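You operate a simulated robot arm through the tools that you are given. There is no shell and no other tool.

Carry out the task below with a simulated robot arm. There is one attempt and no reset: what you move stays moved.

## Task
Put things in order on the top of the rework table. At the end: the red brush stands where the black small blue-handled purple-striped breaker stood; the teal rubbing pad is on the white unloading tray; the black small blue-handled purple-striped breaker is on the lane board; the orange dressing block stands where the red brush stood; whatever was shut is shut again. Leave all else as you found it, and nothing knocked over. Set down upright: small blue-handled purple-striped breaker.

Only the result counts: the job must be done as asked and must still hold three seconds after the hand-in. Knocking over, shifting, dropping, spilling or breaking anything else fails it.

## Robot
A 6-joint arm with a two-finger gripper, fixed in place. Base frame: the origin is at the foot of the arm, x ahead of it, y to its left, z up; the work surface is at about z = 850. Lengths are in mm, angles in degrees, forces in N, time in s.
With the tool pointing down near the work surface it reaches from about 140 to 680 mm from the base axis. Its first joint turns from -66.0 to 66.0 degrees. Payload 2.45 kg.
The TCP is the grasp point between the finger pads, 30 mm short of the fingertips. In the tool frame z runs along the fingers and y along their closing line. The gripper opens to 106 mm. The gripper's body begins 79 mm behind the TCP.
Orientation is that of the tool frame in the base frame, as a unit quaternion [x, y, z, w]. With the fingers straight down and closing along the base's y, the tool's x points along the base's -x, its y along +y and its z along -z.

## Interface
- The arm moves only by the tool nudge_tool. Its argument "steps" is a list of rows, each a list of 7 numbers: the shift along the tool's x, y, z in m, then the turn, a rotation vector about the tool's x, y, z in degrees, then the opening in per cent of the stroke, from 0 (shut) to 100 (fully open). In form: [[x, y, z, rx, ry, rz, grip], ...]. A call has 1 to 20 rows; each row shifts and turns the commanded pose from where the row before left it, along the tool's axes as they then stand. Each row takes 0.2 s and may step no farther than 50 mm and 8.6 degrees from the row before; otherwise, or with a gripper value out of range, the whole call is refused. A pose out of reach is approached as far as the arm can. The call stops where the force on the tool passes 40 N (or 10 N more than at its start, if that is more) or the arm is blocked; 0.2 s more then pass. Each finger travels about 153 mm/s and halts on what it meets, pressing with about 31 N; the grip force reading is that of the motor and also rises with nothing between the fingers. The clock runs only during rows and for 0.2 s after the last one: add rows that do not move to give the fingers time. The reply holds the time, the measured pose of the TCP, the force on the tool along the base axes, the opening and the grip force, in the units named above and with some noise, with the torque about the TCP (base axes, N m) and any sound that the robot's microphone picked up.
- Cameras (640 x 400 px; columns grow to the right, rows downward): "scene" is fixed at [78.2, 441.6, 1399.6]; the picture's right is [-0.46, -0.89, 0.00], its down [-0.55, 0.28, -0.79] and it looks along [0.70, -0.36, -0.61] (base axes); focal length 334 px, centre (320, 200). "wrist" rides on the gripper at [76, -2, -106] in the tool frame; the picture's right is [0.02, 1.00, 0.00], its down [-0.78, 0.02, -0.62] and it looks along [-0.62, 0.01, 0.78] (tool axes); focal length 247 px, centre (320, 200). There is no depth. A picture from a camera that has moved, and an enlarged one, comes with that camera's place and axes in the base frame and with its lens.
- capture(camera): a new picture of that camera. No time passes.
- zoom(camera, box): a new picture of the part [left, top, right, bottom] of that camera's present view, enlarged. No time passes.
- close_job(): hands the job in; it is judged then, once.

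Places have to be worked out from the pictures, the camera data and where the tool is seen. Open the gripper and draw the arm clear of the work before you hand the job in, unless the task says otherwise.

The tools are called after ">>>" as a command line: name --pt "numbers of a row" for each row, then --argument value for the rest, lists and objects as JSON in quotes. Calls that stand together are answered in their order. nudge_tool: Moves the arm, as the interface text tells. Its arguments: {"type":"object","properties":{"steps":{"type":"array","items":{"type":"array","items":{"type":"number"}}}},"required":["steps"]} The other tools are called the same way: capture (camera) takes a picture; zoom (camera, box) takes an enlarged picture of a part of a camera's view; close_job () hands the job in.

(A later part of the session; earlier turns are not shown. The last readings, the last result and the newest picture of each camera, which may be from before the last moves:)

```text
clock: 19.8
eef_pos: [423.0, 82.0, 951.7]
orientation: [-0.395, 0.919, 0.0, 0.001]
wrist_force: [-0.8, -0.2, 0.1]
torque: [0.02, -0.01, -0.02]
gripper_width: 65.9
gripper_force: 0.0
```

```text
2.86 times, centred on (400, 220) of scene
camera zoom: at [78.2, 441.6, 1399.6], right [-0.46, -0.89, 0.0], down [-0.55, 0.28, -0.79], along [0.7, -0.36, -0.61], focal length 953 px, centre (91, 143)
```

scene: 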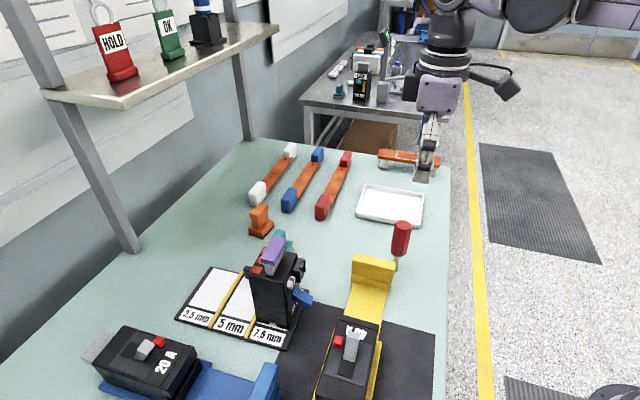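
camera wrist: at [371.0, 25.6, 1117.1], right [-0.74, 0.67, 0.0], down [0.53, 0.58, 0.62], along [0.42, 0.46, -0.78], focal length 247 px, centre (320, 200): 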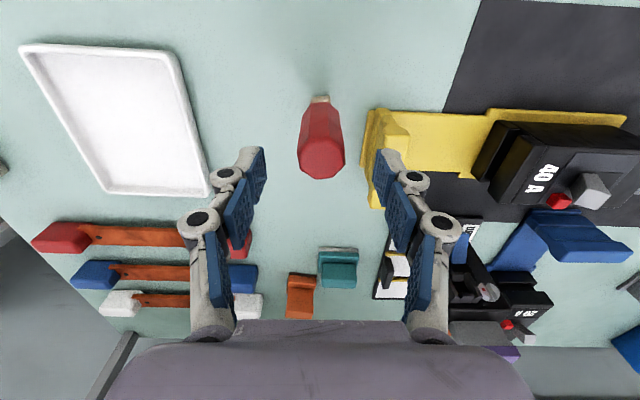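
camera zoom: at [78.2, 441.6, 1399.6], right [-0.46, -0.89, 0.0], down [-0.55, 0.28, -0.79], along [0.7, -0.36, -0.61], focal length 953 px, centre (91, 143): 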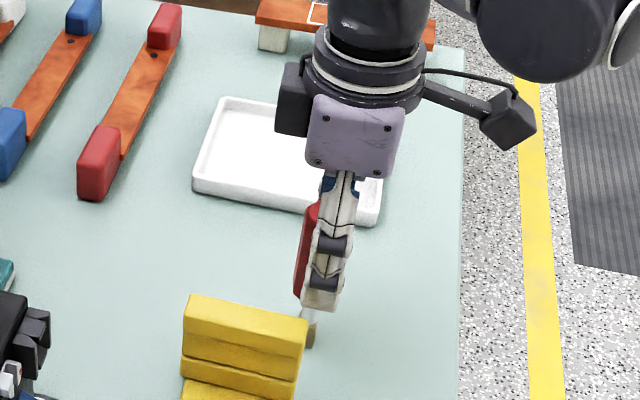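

The handle is centred between the pads; its flats are turned about 6° from the closing line, so I rotate by 6° about the axis and then close in small increments.

>>> nudge_tool --pt "0 0 0 0 0 -6 62" --pt "0 0 0 0 0 0 48" --pt "0 0 0 0 0 0 40" --pt "0 0 0 0 0 0 37" --pt "0 0 0 0 0 0 35" --pt "0 0 0 0 0 0 35"

>>> zoom --camera "wrist" --box '[210, 80, 430, 290]'

>>> zoom --camera "scene" --box '[340, 150, 460, 290]'

```text
clock: 21.2
eef_pos: [423.4, 82.6, 952.8]
orientation: [-0.442, 0.897, -0.002, 0.0]
wrist_force: [0.6, 1.1, -0.2]
torque: [-0.04, 0.01, 0.02]
gripper_width: 37.2
gripper_force: 0.1
```

```text
1.90 times, centred on (320, 185) of wrist
camera zoom: at [377.8, 21.0, 1059.7], right [-0.81, 0.59, 0.0], down [0.46, 0.63, 0.62], along [0.37, 0.5, -0.78], focal length 470 px, centre (320, 229)
```

zoom: 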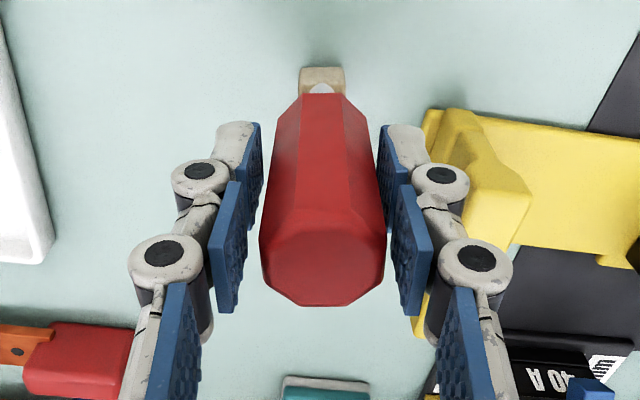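

```text
2.86 times, centred on (400, 220) of scene
camera zoom: at [78.2, 441.6, 1399.6], right [-0.46, -0.89, 0.0], down [-0.55, 0.28, -0.79], along [0.7, -0.36, -0.61], focal length 953 px, centre (91, 143)
```

zoom: 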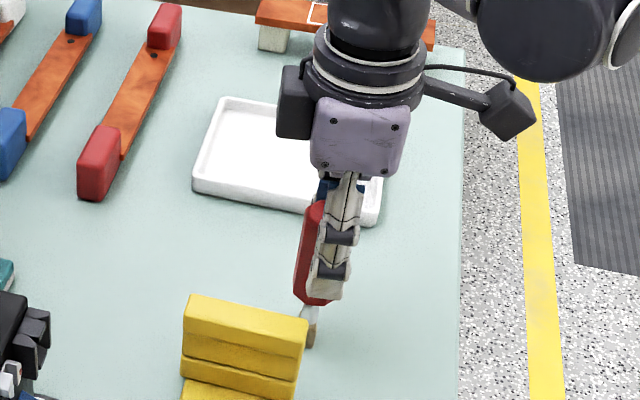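

Flats are now square to the pads and the gap is even. I close the rest of the way onto the handle.

>>> nudge_tool --pt "0 0 0 0 0 0 33" --pt "0 0 0 0 0 0 31" --pt "0 0 0 0 0 0 29" --pt "0 0 0 0 0 0 25" --pt "0 0 0 0 0 0 15" --pt "0 0 0 0 0 0 10"

>>> zoom --camera "wrist" --box '[210, 80, 430, 290]'

>>> zoom --camera "scene" --box '[340, 150, 460, 290]'

```text
clock: 22.6
eef_pos: [423.7, 81.6, 951.7]
orientation: [-0.442, 0.897, -0.001, 0.001]
wrist_force: [-0.9, 0.4, 0.4]
torque: [0.01, 0.01, -0.01]
gripper_width: 30.8
gripper_force: 31.4
```

```text
1.90 times, centred on (320, 185) of wrist
camera zoom: at [377.8, 21.1, 1059.7], right [-0.81, 0.59, 0.0], down [0.46, 0.63, 0.62], along [0.37, 0.5, -0.78], focal length 470 px, centre (320, 229)
```

zoom: 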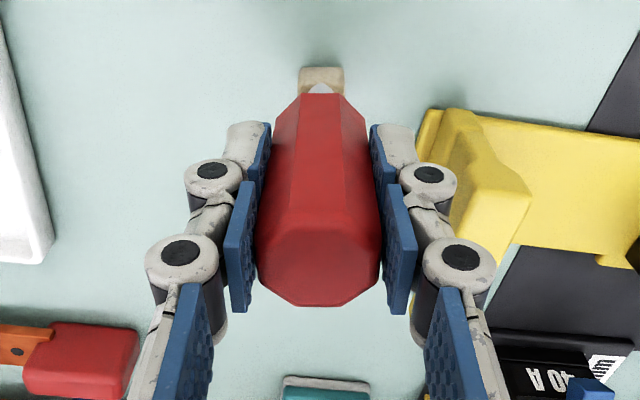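

```text
2.86 times, centred on (400, 220) of scene
camera zoom: at [78.1, 441.6, 1399.6], right [-0.46, -0.89, 0.0], down [-0.55, 0.28, -0.79], along [0.7, -0.36, -0.61], focal length 953 px, centre (91, 143)
```

zoom: 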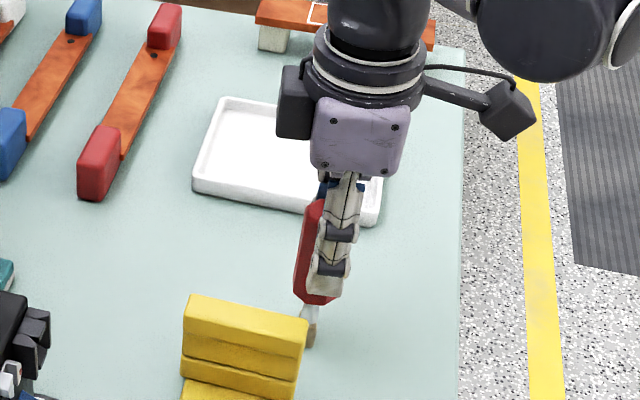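

The brush is gripped at 30.8 mm; its spot in the tool's frame is (423.3, 82.0). I lift it slowly.

>>> nudge_tool --pt "0 0 -0.004 0 0 0 10" --pt "0 0 -0.01 0 0 0 10" --pt "0 0 -0.02 0 0 0 10" --pt "0 0 0 0 0 0 10"

>>> zoom --camera "wrist" --box '[210, 80, 430, 290]'

>>> zoom --camera "scene" --box '[340, 150, 460, 290]'

```text
clock: 23.6
eef_pos: [424.4, 80.2, 985.7]
orientation: [-0.443, 0.897, -0.001, 0.0]
wrist_force: [-0.3, -0.7, -0.6]
torque: [0.0, 0.04, 0.01]
gripper_width: 30.4
gripper_force: 30.4
```

```text
1.90 times, centred on (320, 185) of wrist
camera zoom: at [377.9, 19.6, 1092.9], right [-0.81, 0.59, 0.0], down [0.46, 0.63, 0.62], along [0.37, 0.5, -0.78], focal length 470 px, centre (320, 229)
```

zoom: 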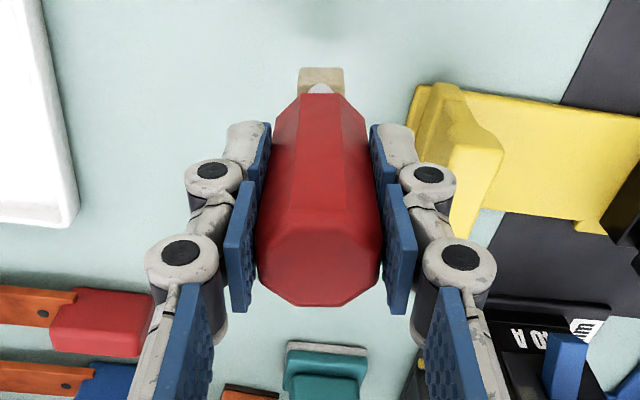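

```text
2.86 times, centred on (400, 220) of scene
camera zoom: at [78.2, 441.6, 1399.6], right [-0.46, -0.89, 0.0], down [-0.55, 0.28, -0.79], along [0.7, -0.36, -0.61], focal length 953 px, centre (91, 143)
```

zoom: 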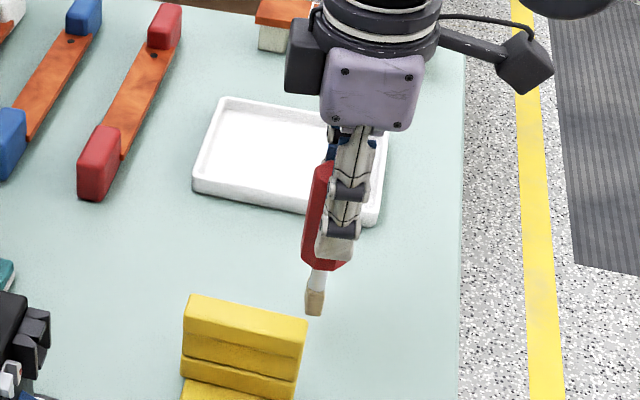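

The brush hangs straight in the grip. I raise further and carry it above the breaker's former spot.

>>> nudge_tool --pt "0 0 -0.026 0 0 0 10" --pt "0 0 -0.02 0 0 0 10" --pt "-0.0329 -0.0085 0 0 0 0 10" --pt "-0.0329 -0.0085 0 0 0 0 10" --pt "-0.0329 -0.0085 0 0 0 0 10" --pt "-0.0329 -0.0085 0 0 0 0 10" --pt "-0.0329 -0.0085 0 0 0 0 10" --pt "0 0 0 0 0 0 10" --pt "0 0 0 0 0 0 10"

>>> capture --camera "wrist"

>>> capture --camera "scene"

```text
clock: 25.6
eef_pos: [557.0, 186.9, 1033.0]
orientation: [-0.442, 0.897, -0.001, 0.0]
wrist_force: [0.1, -0.3, -0.3]
torque: [-0.01, 0.0, 0.01]
gripper_width: 30.3
gripper_force: 31.1
```

```text
taken
camera wrist: at [511.9, 125.1, 1140.2], right [-0.81, 0.59, 0.0], down [0.46, 0.63, 0.62], along [0.37, 0.5, -0.78], focal length 247 px, centre (320, 200)
```

wrist: 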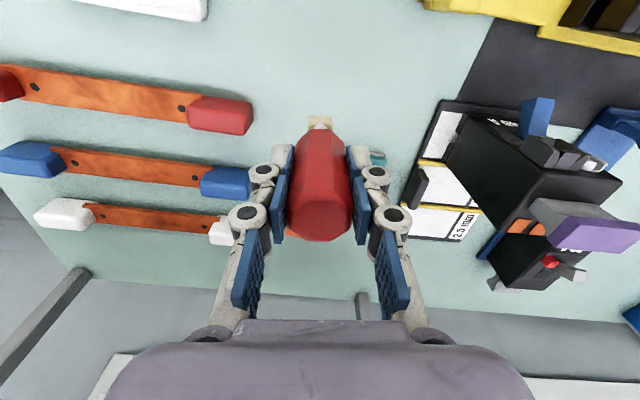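

```text
taken
```

scene: 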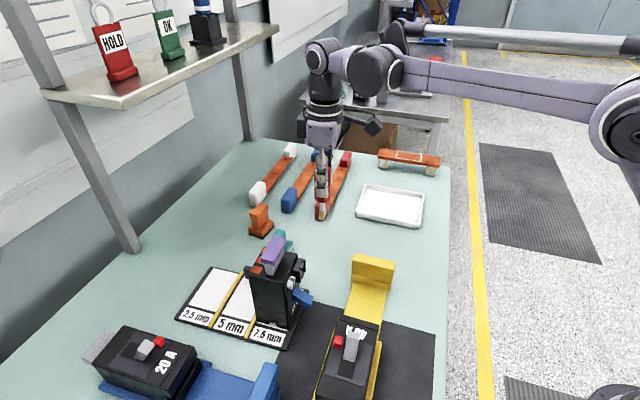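

Over the target spot at (557, 187). I descend to a few mm above the table.

>>> nudge_tool --pt "0 0 0.025 0 0 0 10" --pt "0 0 0.025 0 0 0 10" --pt "0 0 0.02 0 0 0 10" --pt "0 0 0.005 0 0 0 10" --pt "0 0 0 0 0 0 10"

>>> zoom --camera "scene" --box '[260, 150, 380, 280]'

```text
clock: 26.8
eef_pos: [556.9, 186.4, 956.8]
orientation: [-0.442, 0.897, -0.001, 0.0]
wrist_force: [0.5, 0.0, -0.4]
torque: [0.02, 0.0, -0.02]
gripper_width: 30.3
gripper_force: 30.6
```

```text
3.08 times, centred on (320, 215) of scene
camera zoom: at [78.2, 441.6, 1399.6], right [-0.46, -0.89, 0.0], down [-0.55, 0.28, -0.79], along [0.7, -0.36, -0.61], focal length 1027 px, centre (320, 154)
```

zoom: 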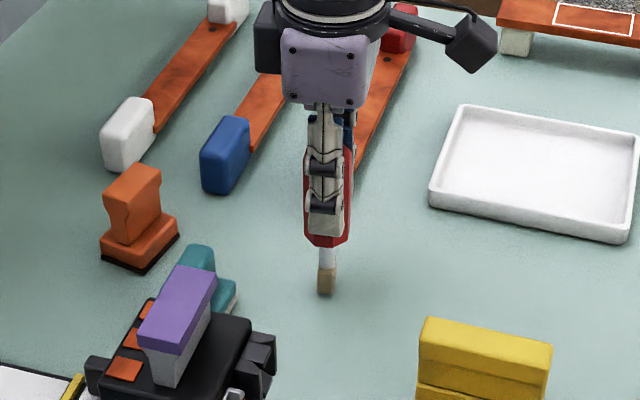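

Brush tip is a few mm above the table, hanging vertically. I lower in 1 mm steps until contact.

>>> nudge_tool --pt "0 0 0.0015 0 0 0 10" --pt "0 0 0.0015 0 0 0 10" --pt "0 0 0.001 0 0 0 10"

```text
clock: 27.6
eef_pos: [557.1, 186.2, 954.2]
orientation: [-0.441, 0.897, -0.001, 0.0]
wrist_force: [-0.4, -0.7, -1.4]
torque: [0.02, 0.02, 0.0]
gripper_width: 30.0
gripper_force: 31.5
```

Readings show no contact yet. Another 1 mm.

>>> nudge_tool --pt "0 0 0.001 0 0 0 10" --pt "0 0 0 0 0 0 10"

```text
clock: 28.2
eef_pos: [557.6, 185.4, 953.3]
orientation: [-0.443, 0.897, -0.001, 0.001]
wrist_force: [0.3, 0.1, 0.4]
torque: [0.02, -0.02, 0.02]
gripper_width: 30.4
gripper_force: 30.9
```

Force is near zero, so contact is just about to occur. I go down another 0.5 mm at a time.

>>> nudge_tool --pt "0 0 0.0005 0 0 0 10" --pt "0 0 0 0 0 0 10"

```text
clock: 28.8
eef_pos: [557.0, 185.9, 952.6]
orientation: [-0.442, 0.897, 0.0, 0.001]
wrist_force: [-0.2, -0.2, 9.0]
torque: [-0.06, -0.1, -0.01]
gripper_width: 30.6
gripper_force: 30.5
```

Contact at 9 N. I relax by 0.3 mm and open the fingers gradually.

>>> nudge_tool --pt "0 0 -0.0003 0 0 0 10" --pt "0 0 0 0 0 0 28" --pt "0 0 0 0 0 0 30" --pt "0 0 0 0 0 0 32" --pt "0 0 0 0 0 0 35" --pt "0 0 0 0 0 0 40" --pt "0 0 0 0 0 0 40"

>>> zoom --camera "wrist" --box '[210, 80, 430, 290]'

>>> zoom --camera "scene" --box '[260, 150, 380, 280]'

```text
clock: 30.4
eef_pos: [557.2, 186.7, 951.9]
orientation: [-0.442, 0.897, -0.001, 0.001]
wrist_force: [-0.1, 0.5, 0.5]
torque: [0.01, 0.03, 0.02]
gripper_width: 42.4
gripper_force: 0.0
```

```text
1.90 times, centred on (320, 185) of wrist
camera zoom: at [511.5, 125.2, 1059.4], right [-0.81, 0.59, 0.0], down [0.46, 0.63, 0.62], along [0.37, 0.5, -0.78], focal length 470 px, centre (320, 229)
```

zoom: 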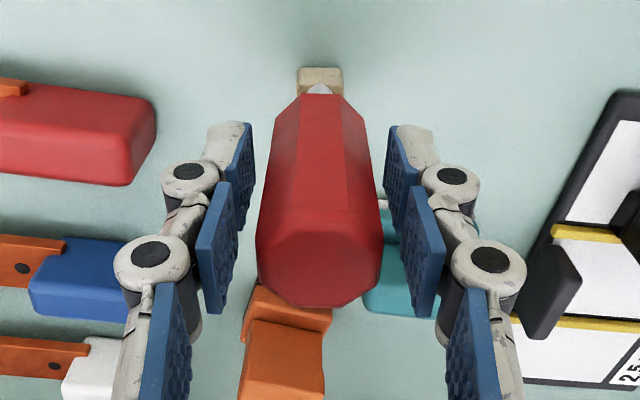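

```text
3.08 times, centred on (320, 215) of scene
camera zoom: at [78.2, 441.6, 1399.6], right [-0.46, -0.89, 0.0], down [-0.55, 0.28, -0.79], along [0.7, -0.36, -0.61], focal length 1027 px, centre (320, 154)
```

zoom: 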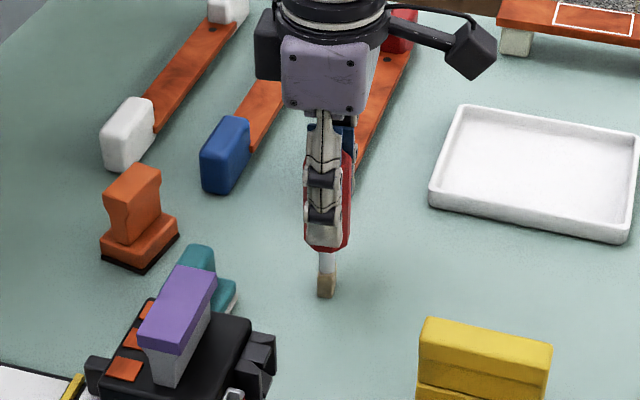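

The brush stands by itself, unchanged in the picture. I open further and withdraw straight up.

>>> nudge_tool --pt "0 0 0 0 0 0 60" --pt "0 0 0 0 0 0 75" --pt "0 0 -0.02 0 0 0 75" --pt "0 0 -0.035 0 0 0 75" --pt "0 0 -0.04 0 0 0 75" --pt "0 0 -0.04 0 0 0 75" --pt "0 0 -0.04 0 0 0 75" --pt "0 0 0 0 0 0 75"

>>> capture --camera "wrist"

>>> capture --camera "scene"

```text
clock: 32.2
eef_pos: [559.4, 185.8, 1126.4]
orientation: [-0.442, 0.897, -0.001, 0.001]
wrist_force: [0.0, -0.6, -0.3]
torque: [0.01, 0.0, -0.02]
gripper_width: 79.3
gripper_force: 0.0
```

```text
taken
camera wrist: at [512.9, 125.5, 1234.8], right [-0.81, 0.59, 0.0], down [0.46, 0.63, 0.62], along [0.37, 0.5, -0.78], focal length 247 px, centre (320, 200)
```

wrist: 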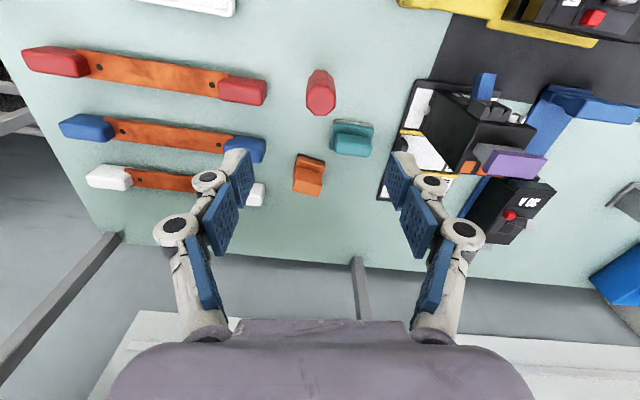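

```text
taken
```

scene: 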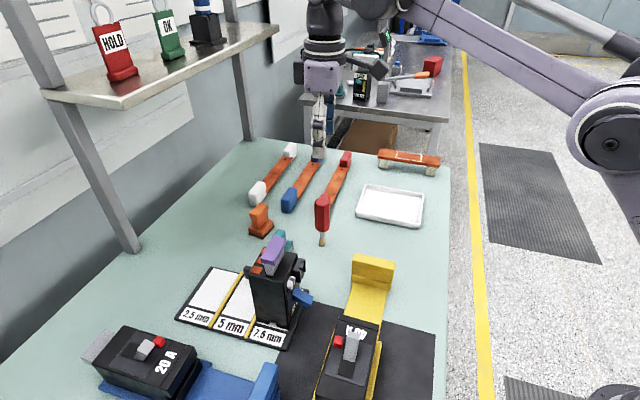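

The brush stands at the breaker's old spot. Next the teal pad: I turn the tool back to 36° and move above it, coming down to z≈1060 for a close look.

>>> nudge_tool --pt "0 0 0 0 0 8.25 90" --pt "0 0 0 0 0 8.25 90" --pt "-0.0254 0.0242 0 0 0 0 90" --pt "-0.0254 0.0242 0 0 0 0 90" --pt "-0.0254 0.0242 0 0 0 0 90" --pt "0 0 0.03 0 0 0 90" --pt "0 0 0.03 0 0 0 90" --pt "0 0 0 0 0 0 90" --pt "0 0 0 0 0 0 90"

>>> capture --camera "wrist"

>>> zoom --camera "wrist" --box '[250, 60, 400, 220]'

>>> zoom --camera "scene" --box '[230, 180, 350, 280]'

```text
clock: 34.2
eef_pos: [552.9, 260.3, 1056.8]
orientation: [-0.309, 0.951, 0.0, 0.001]
wrist_force: [-0.3, -0.3, 0.8]
torque: [-0.02, -0.03, -0.02]
gripper_width: 95.2
gripper_force: 0.0
out of reach, approached as far as the arm can: row 4, 5
```

```text
taken
camera wrist: at [490.8, 213.9, 1163.5], right [-0.6, 0.8, 0.0], down [0.62, 0.47, 0.62], along [0.5, 0.38, -0.78], focal length 247 px, centre (320, 200)
```

wrist: 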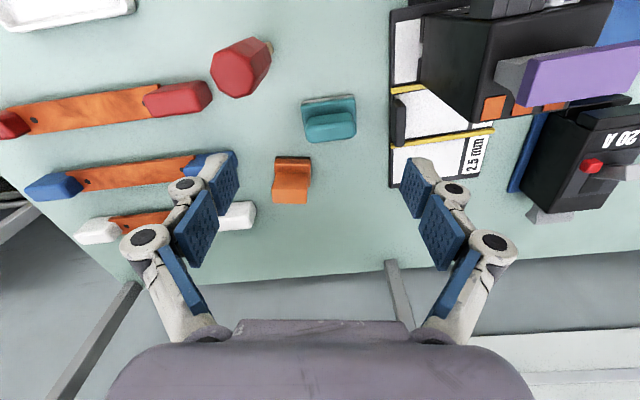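

```text
2.50 times, centred on (325, 140) of wrist
camera zoom: at [490.8, 213.9, 1163.5], right [-0.6, 0.8, 0.0], down [0.62, 0.47, 0.62], along [0.5, 0.38, -0.78], focal length 617 px, centre (308, 350)
```

zoom: 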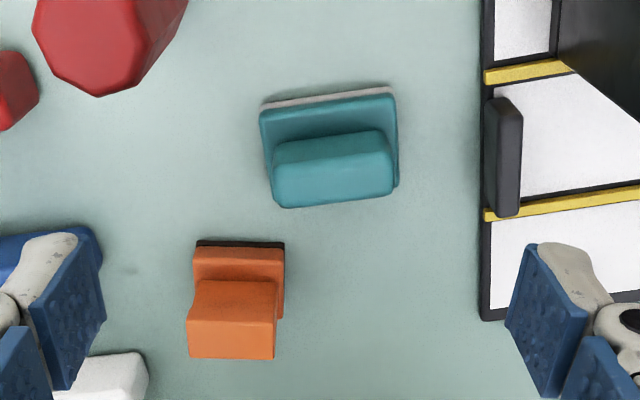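

```text
4.00 times, centred on (290, 230) of scene
camera zoom: at [78.2, 441.6, 1399.6], right [-0.46, -0.89, 0.0], down [-0.55, 0.28, -0.79], along [0.7, -0.36, -0.61], focal length 1335 px, centre (440, 80)
```

zoom: 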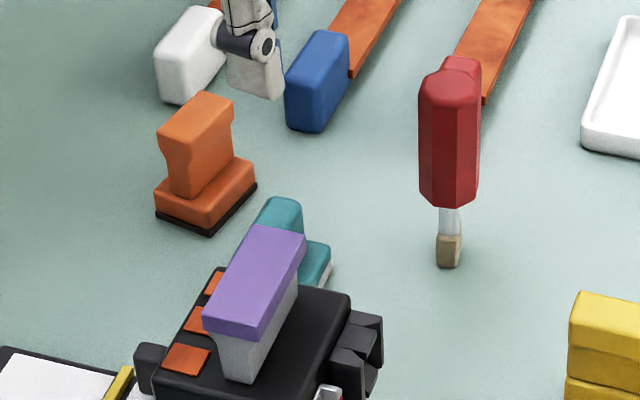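

The reach limit at that height stopped the arm at about (553, 260). The teal pad is centred near (573, 290) with its long handle at 134.5°, handle top about z=909. I turn 8.5° more, go lower and then move outward above it.

>>> nudge_tool --pt "0 0 0 0 0 -8.5 80" --pt "0 0 0.03 0 0 0 80" --pt "0 0 0.02 0 0 0 80" --pt "-0.0175 0.0035 0 0 0 0 80" --pt "-0.0175 0.0035 0 0 0 0 80" --pt "0 0 0 0 0 0 80" --pt "0 0 0 0 0 0 80"

>>> capture --camera "wrist"

>>> zoom --camera "wrist" --box '[230, 60, 410, 220]'

>>> capture --camera "scene"

```text
clock: 35.8
eef_pos: [591.0, 296.0, 1027.4]
orientation: [-0.378, 0.926, -0.001, 0.001]
wrist_force: [0.4, -0.6, 0.3]
torque: [-0.01, 0.0, -0.01]
gripper_width: 84.8
gripper_force: 0.0
out of reach, approached as far as the arm can: row 2, 3, 5
```

```text
taken
camera wrist: at [537.2, 242.4, 1133.2], right [-0.72, 0.7, 0.0], down [0.55, 0.56, 0.62], along [0.43, 0.45, -0.78], focal length 247 px, centre (320, 200)
```

wrist: 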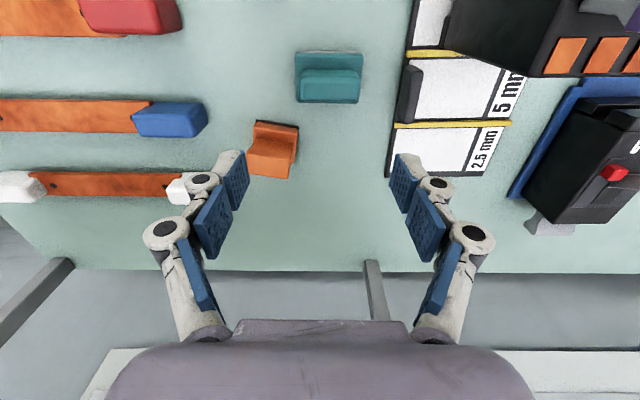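

```text
2.50 times, centred on (320, 140) of wrist
camera zoom: at [537.2, 242.4, 1133.2], right [-0.72, 0.7, 0.0], down [0.55, 0.56, 0.62], along [0.43, 0.45, -0.78], focal length 617 px, centre (320, 350)
```

zoom: 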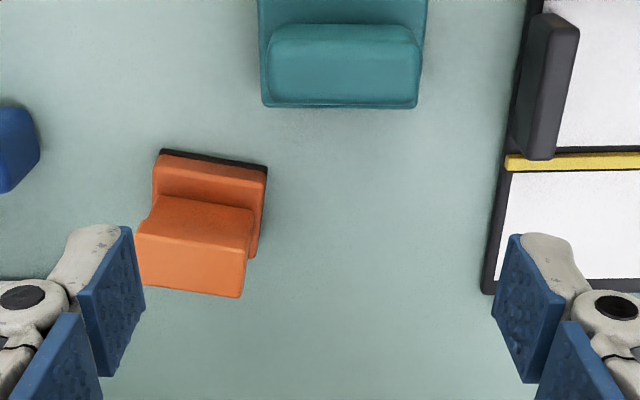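

```text
taken
```

scene: 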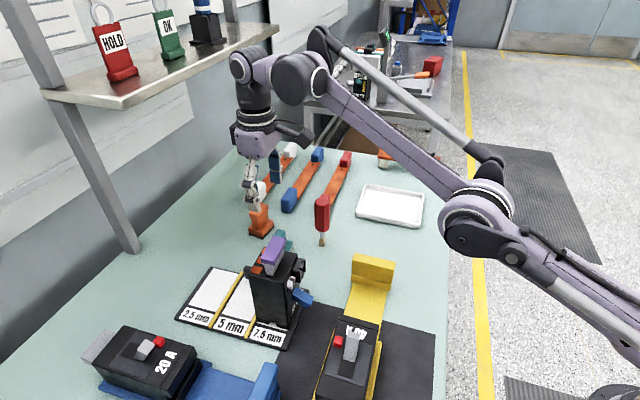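

The arm reported reach limits and ended up at (591, 296, 1027), beyond the pad. I let it settle with zero-motion rows to see where it really stands.

>>> nudge_tool --pt "0 0 0 0 0 0 80" --pt "0 0 0 0 0 0 80"

```text
clock: 36.4
eef_pos: [590.0, 297.6, 1025.9]
orientation: [-0.379, 0.926, 0.0, 0.001]
wrist_force: [-0.5, -0.6, 0.0]
torque: [0.0, 0.01, 0.03]
gripper_width: 84.7
gripper_force: 0.0
```

Settled at about (590.5, 297, 1026.5). I make a small backward test move to see how the commanded pose relates.

>>> nudge_tool --pt "0.02 0 0 0 0 0 80" --pt "0 0 0 0 0 0 80" --pt "0 0 0 0 0 0 80"

```text
clock: 37.2
eef_pos: [576.4, 282.1, 1026.9]
orientation: [-0.378, 0.926, 0.001, 0.001]
wrist_force: [0.8, 0.2, 0.0]
torque: [-0.01, -0.01, 0.01]
gripper_width: 84.8
gripper_force: 0.0
```

The command follows the clamped pose exactly, so tracking is consistent. I now shift to about (571, 289) and lower to z≈985 for a look at the teal handle.

>>> nudge_tool --pt "-0.001 0.0087 0 0 0 0 80" --pt "0 0 0.02 0 0 0 80" --pt "0 0 0.02 0 0 0 80" --pt "0 0 0 0 0 0 80" --pt "0 0 0 0 0 0 80"

>>> capture --camera "wrist"

>>> zoom --camera "wrist" --box '[230, 50, 410, 210]'

>>> zoom --camera "scene" --box '[210, 130, 350, 280]'

```text
clock: 38.4
eef_pos: [585.8, 297.9, 996.6]
orientation: [-0.379, 0.925, 0.0, 0.0]
wrist_force: [0.1, 0.0, -0.1]
torque: [0.0, 0.01, -0.03]
gripper_width: 84.9
gripper_force: 0.1
out of reach, approached as far as the arm can: row 2, 3
```

```text
taken
camera wrist: at [532.5, 243.0, 1104.3], right [-0.72, 0.7, 0.0], down [0.55, 0.56, 0.62], along [0.43, 0.44, -0.78], focal length 247 px, centre (320, 200)
```

wrist: 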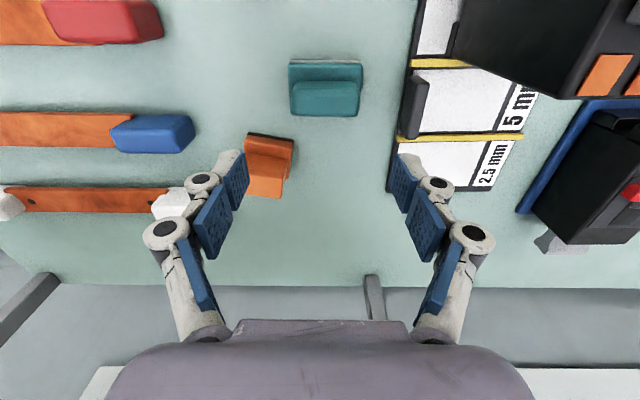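

```text
2.50 times, centred on (320, 130) of wrist
camera zoom: at [532.5, 243.0, 1104.3], right [-0.72, 0.7, 0.0], down [0.55, 0.56, 0.62], along [0.43, 0.44, -0.78], focal length 617 px, centre (320, 375)
```

zoom: 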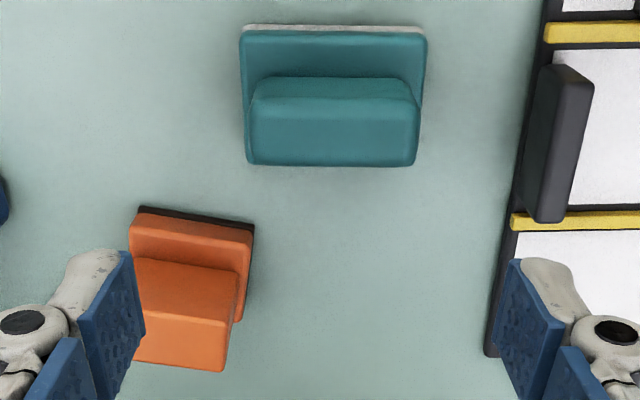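

```text
2.67 times, centred on (280, 205) of scene
camera zoom: at [78.2, 441.6, 1399.6], right [-0.46, -0.89, 0.0], down [-0.55, 0.28, -0.79], along [0.7, -0.36, -0.61], focal length 890 px, centre (427, 187)
```

zoom: 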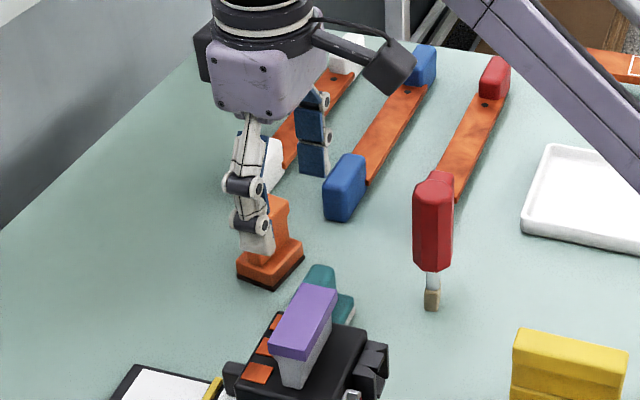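

The arm seems nearly stretched straight here: downward moves swing it outward. I retract about 54 mm (keeping clear of the brush), then test descending in small steps.

>>> nudge_tool --pt "0.0262 0.0061 0 0 0 0 75" --pt "0.0262 0.0061 0 0 0 0 75" --pt "0 0 0 0 0 0 75" --pt "0 0 0 0 0 0 75"

>>> capture --camera "scene"

>>> capture --camera "wrist"

```text
clock: 39.4
eef_pos: [573.9, 285.1, 1021.1]
orientation: [-0.379, 0.926, 0.0, 0.0]
wrist_force: [-0.3, 0.2, 0.3]
torque: [-0.01, 0.0, 0.04]
gripper_width: 79.5
gripper_force: 0.1
out of reach, approached as far as the arm can: row 1, 2
```

```text
taken
```

scene: 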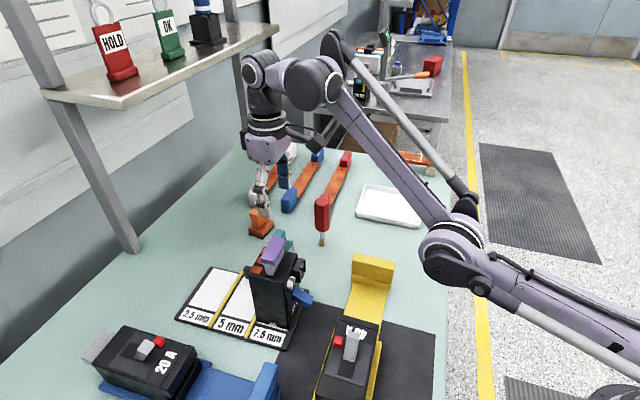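

```text
taken
camera wrist: at [519.8, 230.1, 1129.6], right [-0.72, 0.7, 0.0], down [0.55, 0.56, 0.62], along [0.43, 0.44, -0.78], focal length 247 px, centre (320, 200)
```

wrist: 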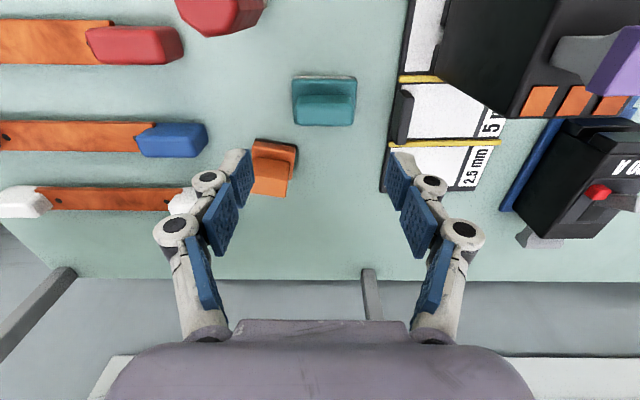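

The picture shows the elbow has flipped below the arm line after the stretched pose, and that limits downward motion. I extend outward to straight again and then move down from there so the elbow can return to the upper side.

>>> nudge_tool --pt "-0.015 0 0 0 0 0 75" --pt "-0.015 0 0 0 0 0 75" --pt "0 0 0 0 0 0 75" --pt "0 0 0.02 0 0 0 75" --pt "0 0 0.02 0 0 0 75" --pt "0 0 0 0 0 0 75"

>>> capture --camera "scene"

```text
clock: 40.8
eef_pos: [592.2, 304.2, 980.3]
orientation: [-0.379, 0.926, 0.001, 0.0]
wrist_force: [-0.5, 0.2, -0.1]
torque: [-0.01, -0.02, -0.01]
gripper_width: 79.3
gripper_force: 0.1
out of reach, approached as far as the arm can: row 2
```

```text
taken
```

scene: 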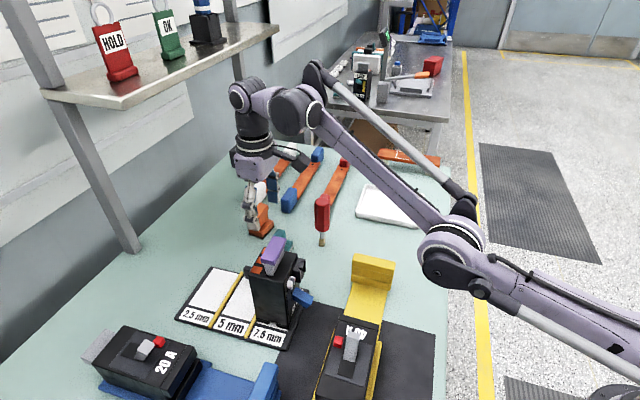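

The elbow is still on the lower side (bend about 14°). I push the target well beyond reach along the radial direction to force the arm straight, and look at the elbow again.

>>> nudge_tool --pt "-0.047 -0.0148 0 0 0 0 75" --pt "0 0 0 0 0 0 75" --pt "0 0 0 0 0 0 75"

>>> capture --camera "scene"

```text
clock: 41.6
eef_pos: [601.1, 311.3, 974.5]
orientation: [-0.378, 0.926, 0.0, 0.002]
wrist_force: [0.2, 0.3, -0.3]
torque: [0.01, 0.01, -0.04]
gripper_width: 79.4
gripper_force: 0.0
out of reach, approached as far as the arm can: row 1
```

```text
taken
```

scene: 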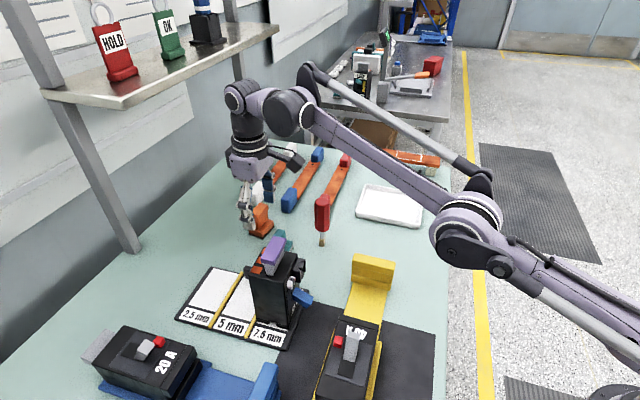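

The arm now looks straight. I step down from here and check which side the elbow goes.

>>> nudge_tool --pt "0 0 0.04 0 0 0 75" --pt "0 0 0 0 0 0 75" --pt "0 0 0 0 0 0 75"

>>> capture --camera "scene"

>>> capture --camera "wrist"

```text
clock: 42.4
eef_pos: [607.7, 311.8, 939.1]
orientation: [-0.378, 0.926, 0.0, -0.001]
wrist_force: [0.2, 0.9, 0.6]
torque: [0.04, 0.01, -0.02]
gripper_width: 79.2
gripper_force: 0.0
out of reach, approached as far as the arm can: row 1
```

```text
taken
```

scene: 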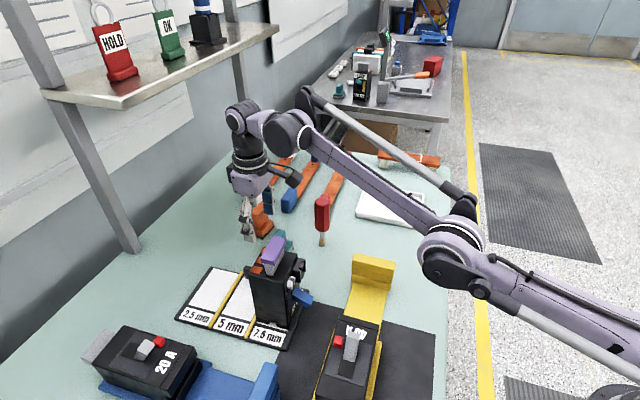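

```text
taken
camera wrist: at [554.5, 258.4, 1046.4], right [-0.72, 0.7, 0.0], down [0.55, 0.56, 0.62], along [0.43, 0.44, -0.78], focal length 247 px, centre (320, 200)
```

wrist: 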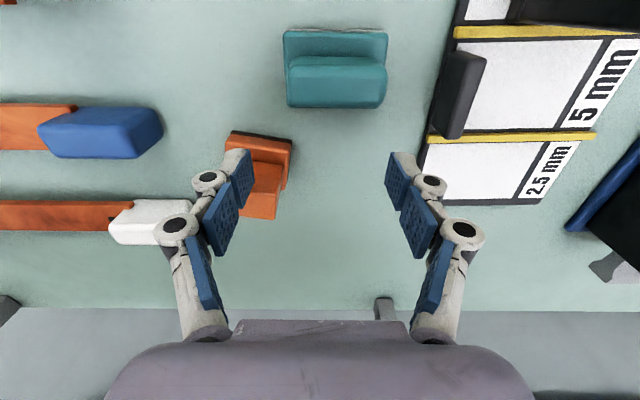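

The left finger is close to the orange block at this height, so I retreat upward and inward before trying to restore the elbow in free space.

>>> nudge_tool --pt "0.015 0 -0.04 0 0 0 75" --pt "0.02 0 -0.044 0 0 0 75" --pt "0.025 0 -0.04 0 0 0 75" --pt "0.025 0 -0.04 0 0 0 75" --pt "0 0 0 0 0 0 75" --pt "0 0 0 0 0 0 75"

>>> capture --camera "scene"

```text
clock: 43.8
eef_pos: [546.5, 251.7, 1103.6]
orientation: [-0.379, 0.925, -0.001, 0.001]
wrist_force: [-0.1, 0.9, -0.2]
torque: [0.02, 0.01, -0.03]
gripper_width: 79.3
gripper_force: 0.0
```

```text
taken
```

scene: 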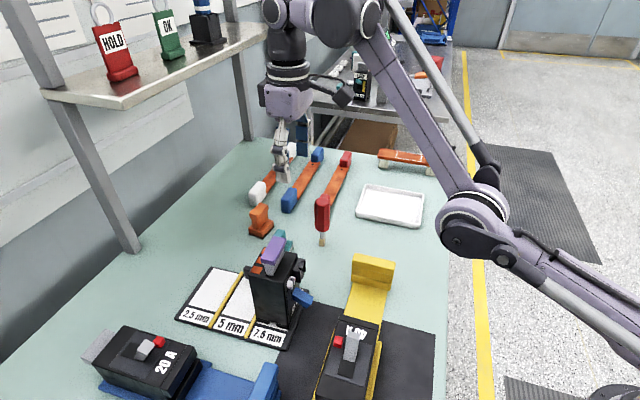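

Still elbow-low here but in free space. I push outward beyond reach at this height and then step down, watching for flags.

>>> nudge_tool --pt "-0.047 -0.0148 0 0 0 0 75" --pt "-0.047 -0.0148 0 0 0 0 75" --pt "0 0 0 0 0 0 75"

>>> capture --camera "scene"

```text
clock: 44.6
eef_pos: [572.5, 268.4, 1090.2]
orientation: [-0.379, 0.925, -0.001, 0.0]
wrist_force: [-0.4, -0.8, 0.2]
torque: [-0.02, 0.0, 0.01]
gripper_width: 79.6
gripper_force: 0.1
out of reach, approached as far as the arm can: row 1, 2
```

```text
taken
```

scene: 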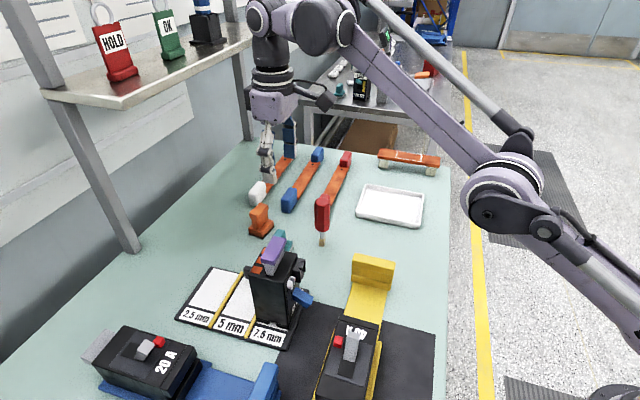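

The arm is straight now. I step down 45 mm twice at constant radius and check flags and the picture.

>>> nudge_tool --pt "0 0 0.045 0 0 0 75" --pt "0 0 0 0 0 0 75" --pt "0 0 0 0 0 0 75"

>>> capture --camera "scene"

```text
clock: 45.4
eef_pos: [573.7, 268.7, 1044.7]
orientation: [-0.379, 0.926, 0.0, 0.001]
wrist_force: [1.2, -0.8, 1.1]
torque: [0.0, -0.01, -0.01]
gripper_width: 79.3
gripper_force: 0.1
```

```text
taken
```

scene: 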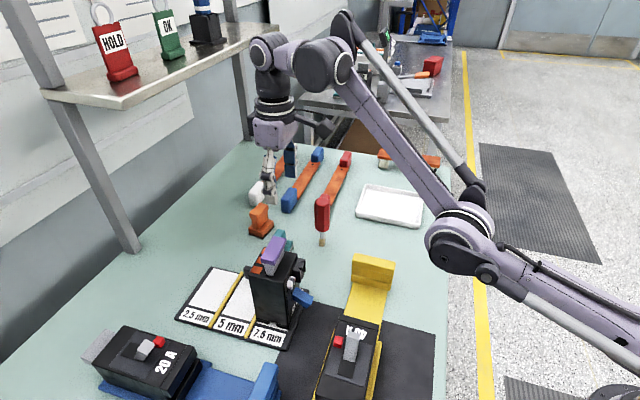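

The elbow went low again. I try once more: push out beyond reach, then go down while still targeting slightly beyond reach (so the forearm droops), all above the objects.

>>> nudge_tool --pt "-0.047 -0.0148 0 0 0 0 75" --pt "-0.019 -0.006 0.045 0 0 0 75" --pt "0 0 0 0 0 0 75"

>>> capture --camera "scene"

```text
clock: 46.2
eef_pos: [604.5, 286.7, 996.9]
orientation: [-0.379, 0.925, 0.0, 0.0]
wrist_force: [0.3, 0.9, 0.0]
torque: [0.02, -0.03, 0.0]
gripper_width: 79.4
gripper_force: 0.0
out of reach, approached as far as the arm can: row 1, 2
```

```text
taken
```

scene: 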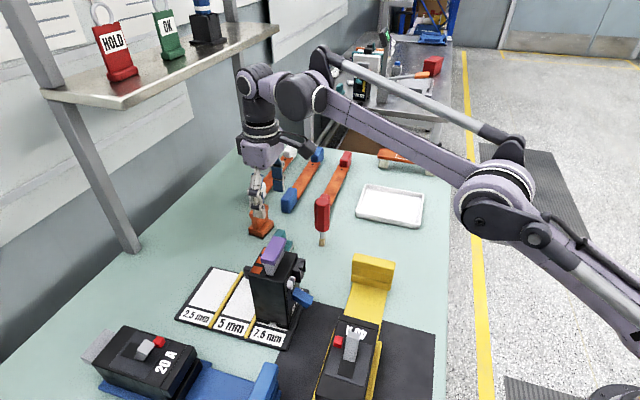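

Now the forearm is flatter than the upper arm: the elbow appears to be on the upper side. I retract inward a little to confirm.

>>> nudge_tool --pt "0.02 0 0 0 0 0 75" --pt "0.02 0 0 0 0 0 75" --pt "0 0 0 0 0 0 75"

>>> capture --camera "scene"

```text
clock: 47.0
eef_pos: [575.2, 255.4, 998.2]
orientation: [-0.379, 0.925, -0.001, 0.002]
wrist_force: [0.3, -0.6, -0.6]
torque: [0.0, 0.0, -0.01]
gripper_width: 79.5
gripper_force: 0.2
```

```text
taken
```

scene: 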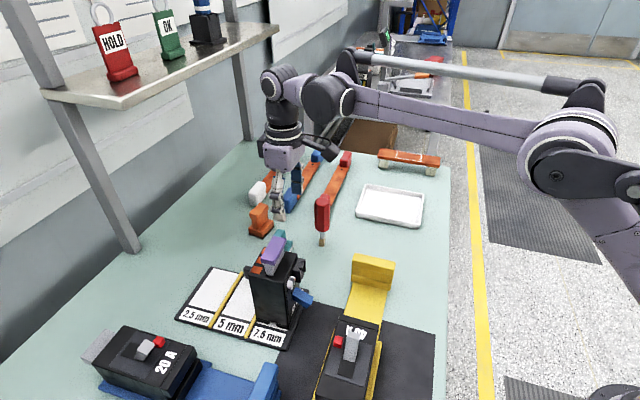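

Elbow is up again and motion is normal. I move over the teal pad at a modest radius and go down to z≈955, fingertips still above its handle.

>>> nudge_tool --pt "-0.0102 0.0135 0 0 0 0 75" --pt "-0.0102 0.0135 0 0 0 0 75" --pt "0 0 0.02 0 0 0 75" --pt "0 0 0.02 0 0 0 75" --pt "0 0 0 0 0 0 75"

>>> capture --camera "wrist"

>>> zoom --camera "wrist" --box '[230, 60, 410, 220]'

>>> zoom --camera "scene" --box '[210, 130, 350, 280]'

```text
clock: 48.2
eef_pos: [572.0, 289.8, 958.1]
orientation: [-0.379, 0.925, 0.0, 0.001]
wrist_force: [-0.6, 0.4, 0.9]
torque: [0.0, 0.0, 0.01]
gripper_width: 79.4
gripper_force: 0.1
```

```text
taken
camera wrist: at [518.1, 235.0, 1065.4], right [-0.72, 0.7, 0.0], down [0.55, 0.56, 0.62], along [0.43, 0.45, -0.78], focal length 247 px, centre (320, 200)
```

wrist: 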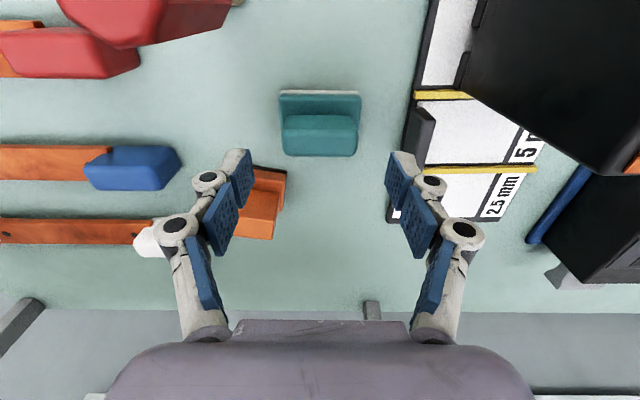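

```text
2.50 times, centred on (320, 140) of wrist
camera zoom: at [518.1, 235.0, 1065.4], right [-0.72, 0.7, 0.0], down [0.55, 0.56, 0.62], along [0.43, 0.45, -0.78], focal length 617 px, centre (320, 350)
```

zoom: 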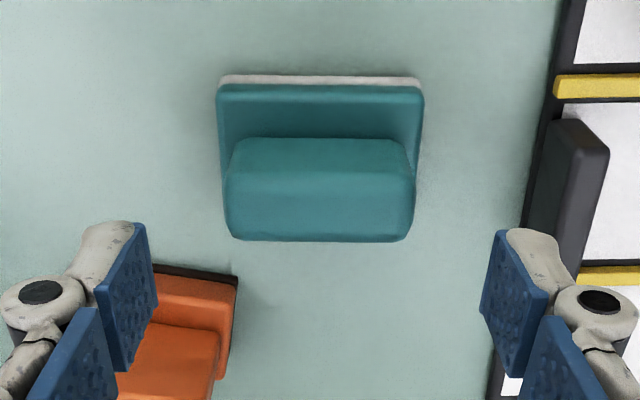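

```text
2.67 times, centred on (280, 205) of scene
camera zoom: at [78.2, 441.6, 1399.6], right [-0.46, -0.89, 0.0], down [-0.55, 0.28, -0.79], along [0.7, -0.36, -0.61], focal length 890 px, centre (427, 187)
```

zoom: 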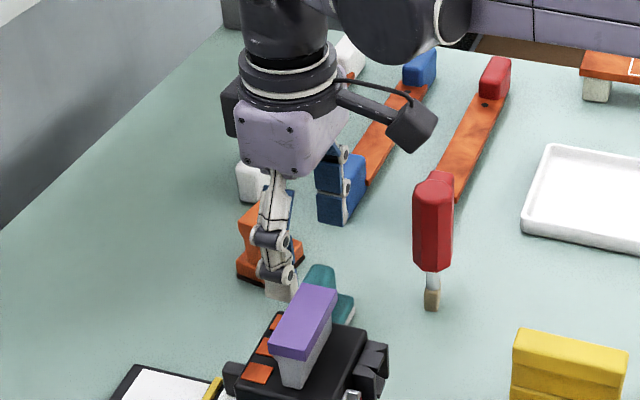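

Measured with two views: the teal handle top is at z≈900, base top at ≈872, and its centre is about 2 mm ahead and 1 mm to −y of the tool axis. I correct and descend to TCP z≈906 so the fingertips stay just above the base.

>>> nudge_tool --pt "-0.002 -0.001 0.0 0 0 0 75" --pt "0 0 0.02 0 0 0 75" --pt "0 0 0.02 0 0 0 75" --pt "0 0 0.011 0 0 0 75" --pt "0 0 0 0 0 0 75"

>>> zoom --camera "wrist" --box '[200, 90, 440, 250]'

>>> zoom --camera "scene" --box '[210, 170, 330, 290]'

```text
clock: 49.4
eef_pos: [573.8, 289.2, 908.2]
orientation: [-0.378, 0.926, -0.001, 0.001]
wrist_force: [-0.2, -0.6, -0.5]
torque: [-0.02, 0.01, -0.01]
gripper_width: 79.6
gripper_force: 0.2
```

```text
2.50 times, centred on (320, 170) of wrist
camera zoom: at [520.7, 235.4, 1014.2], right [-0.72, 0.7, 0.0], down [0.55, 0.56, 0.62], along [0.43, 0.45, -0.78], focal length 617 px, centre (320, 275)
```

zoom: 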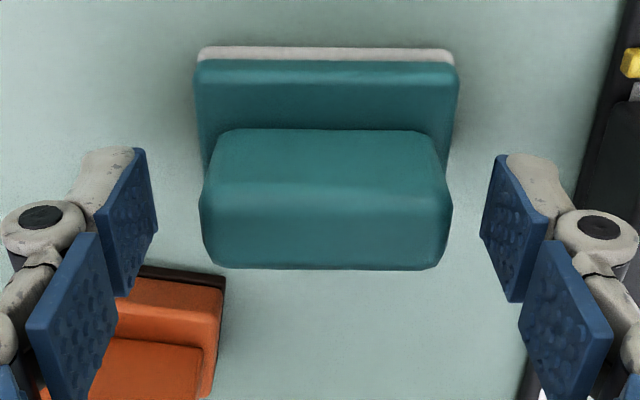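

```text
3.33 times, centred on (270, 230) of scene
camera zoom: at [78.2, 441.6, 1399.6], right [-0.46, -0.89, 0.0], down [-0.55, 0.28, -0.79], along [0.7, -0.36, -0.61], focal length 1112 px, centre (487, 100)
```

zoom: 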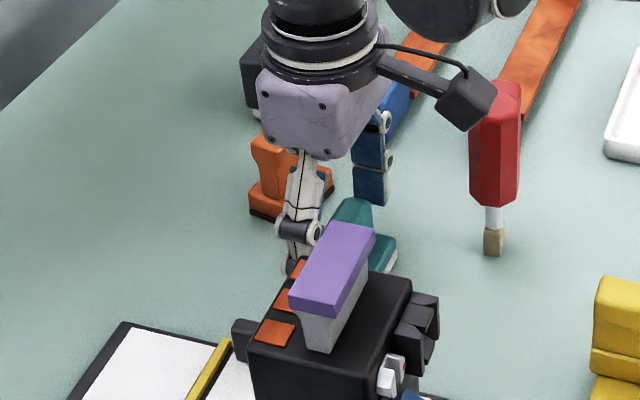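

The handle is centred between the pads. I close gradually on its ends.

>>> nudge_tool --pt "0 0 0 0 0 0 60" --pt "0 0 0 0 0 0 54" --pt "0 0 0 0 0 0 50" --pt "0 0 0 0 0 0 44" --pt "0 0 0 0 0 0 30" --pt "0 0 0 0 0 0 20"

>>> zoom --camera "wrist" --box '[200, 90, 440, 250]'

>>> zoom --camera "scene" --box '[210, 170, 330, 290]'

```text
clock: 50.8
eef_pos: [574.5, 289.8, 908.3]
orientation: [-0.378, 0.926, -0.001, 0.002]
wrist_force: [0.5, 0.9, 3.8]
torque: [0.07, -0.02, 0.01]
gripper_width: 53.9
gripper_force: 31.1
```

```text
2.50 times, centred on (320, 170) of wrist
camera zoom: at [520.6, 235.4, 1014.5], right [-0.72, 0.7, 0.0], down [0.55, 0.56, 0.62], along [0.43, 0.45, -0.78], focal length 617 px, centre (320, 275)
```

zoom: 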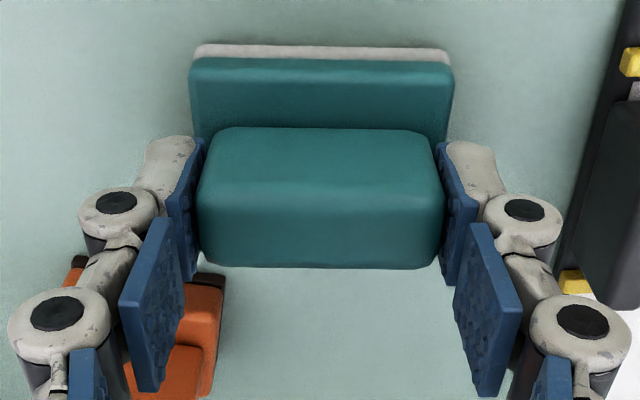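

```text
3.33 times, centred on (270, 230) of scene
camera zoom: at [78.1, 441.6, 1399.6], right [-0.46, -0.89, 0.0], down [-0.55, 0.28, -0.79], along [0.7, -0.36, -0.61], focal length 1112 px, centre (487, 100)
```

zoom: 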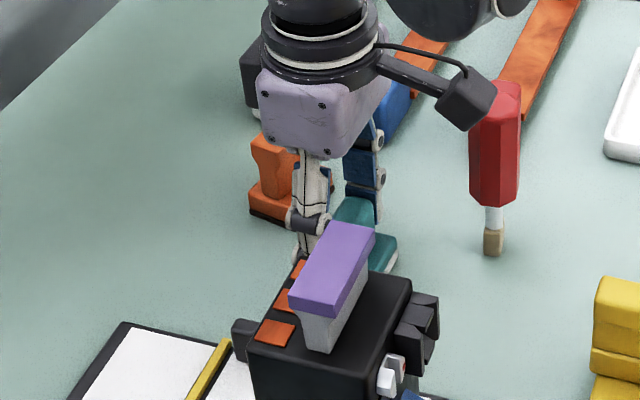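

Gripped at 53.9 mm. I lift a little first and check that the pad comes up cleanly.

>>> nudge_tool --pt "0 0 -0.005 0 0 0 20" --pt "0 0 -0.015 0 0 0 20" --pt "0 0 -0.02 0 0 0 20" --pt "0 0 0 0 0 0 20"

>>> capture --camera "wrist"

>>> zoom --camera "scene" --box '[210, 130, 350, 290]'

```text
clock: 51.8
eef_pos: [574.1, 289.2, 945.8]
orientation: [-0.378, 0.926, -0.001, 0.001]
wrist_force: [0.1, 0.8, -0.5]
torque: [0.02, 0.0, 0.04]
gripper_width: 54.3
gripper_force: 30.9
```

```text
taken
camera wrist: at [520.2, 234.7, 1053.2], right [-0.72, 0.7, 0.0], down [0.55, 0.56, 0.62], along [0.43, 0.45, -0.78], focal length 247 px, centre (320, 200)
```

wrist: 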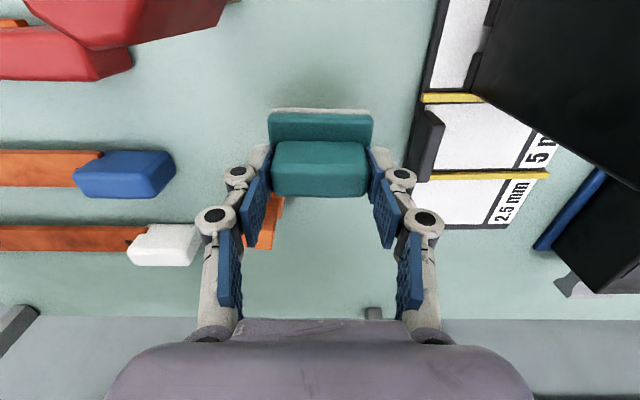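

```text
2.50 times, centred on (280, 210) of scene
camera zoom: at [78.2, 441.6, 1399.6], right [-0.46, -0.89, 0.0], down [-0.55, 0.28, -0.79], along [0.7, -0.36, -0.61], focal length 834 px, centre (420, 175)
```

zoom: 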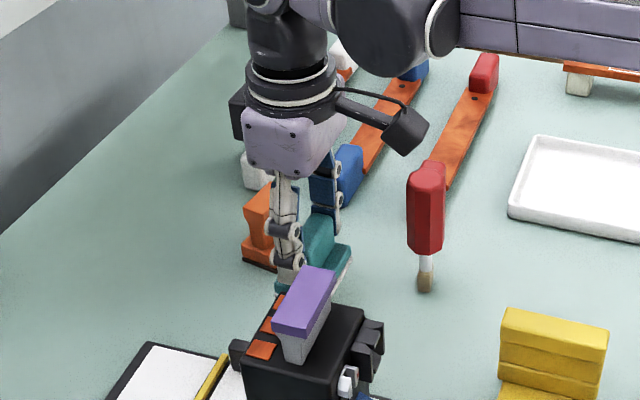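

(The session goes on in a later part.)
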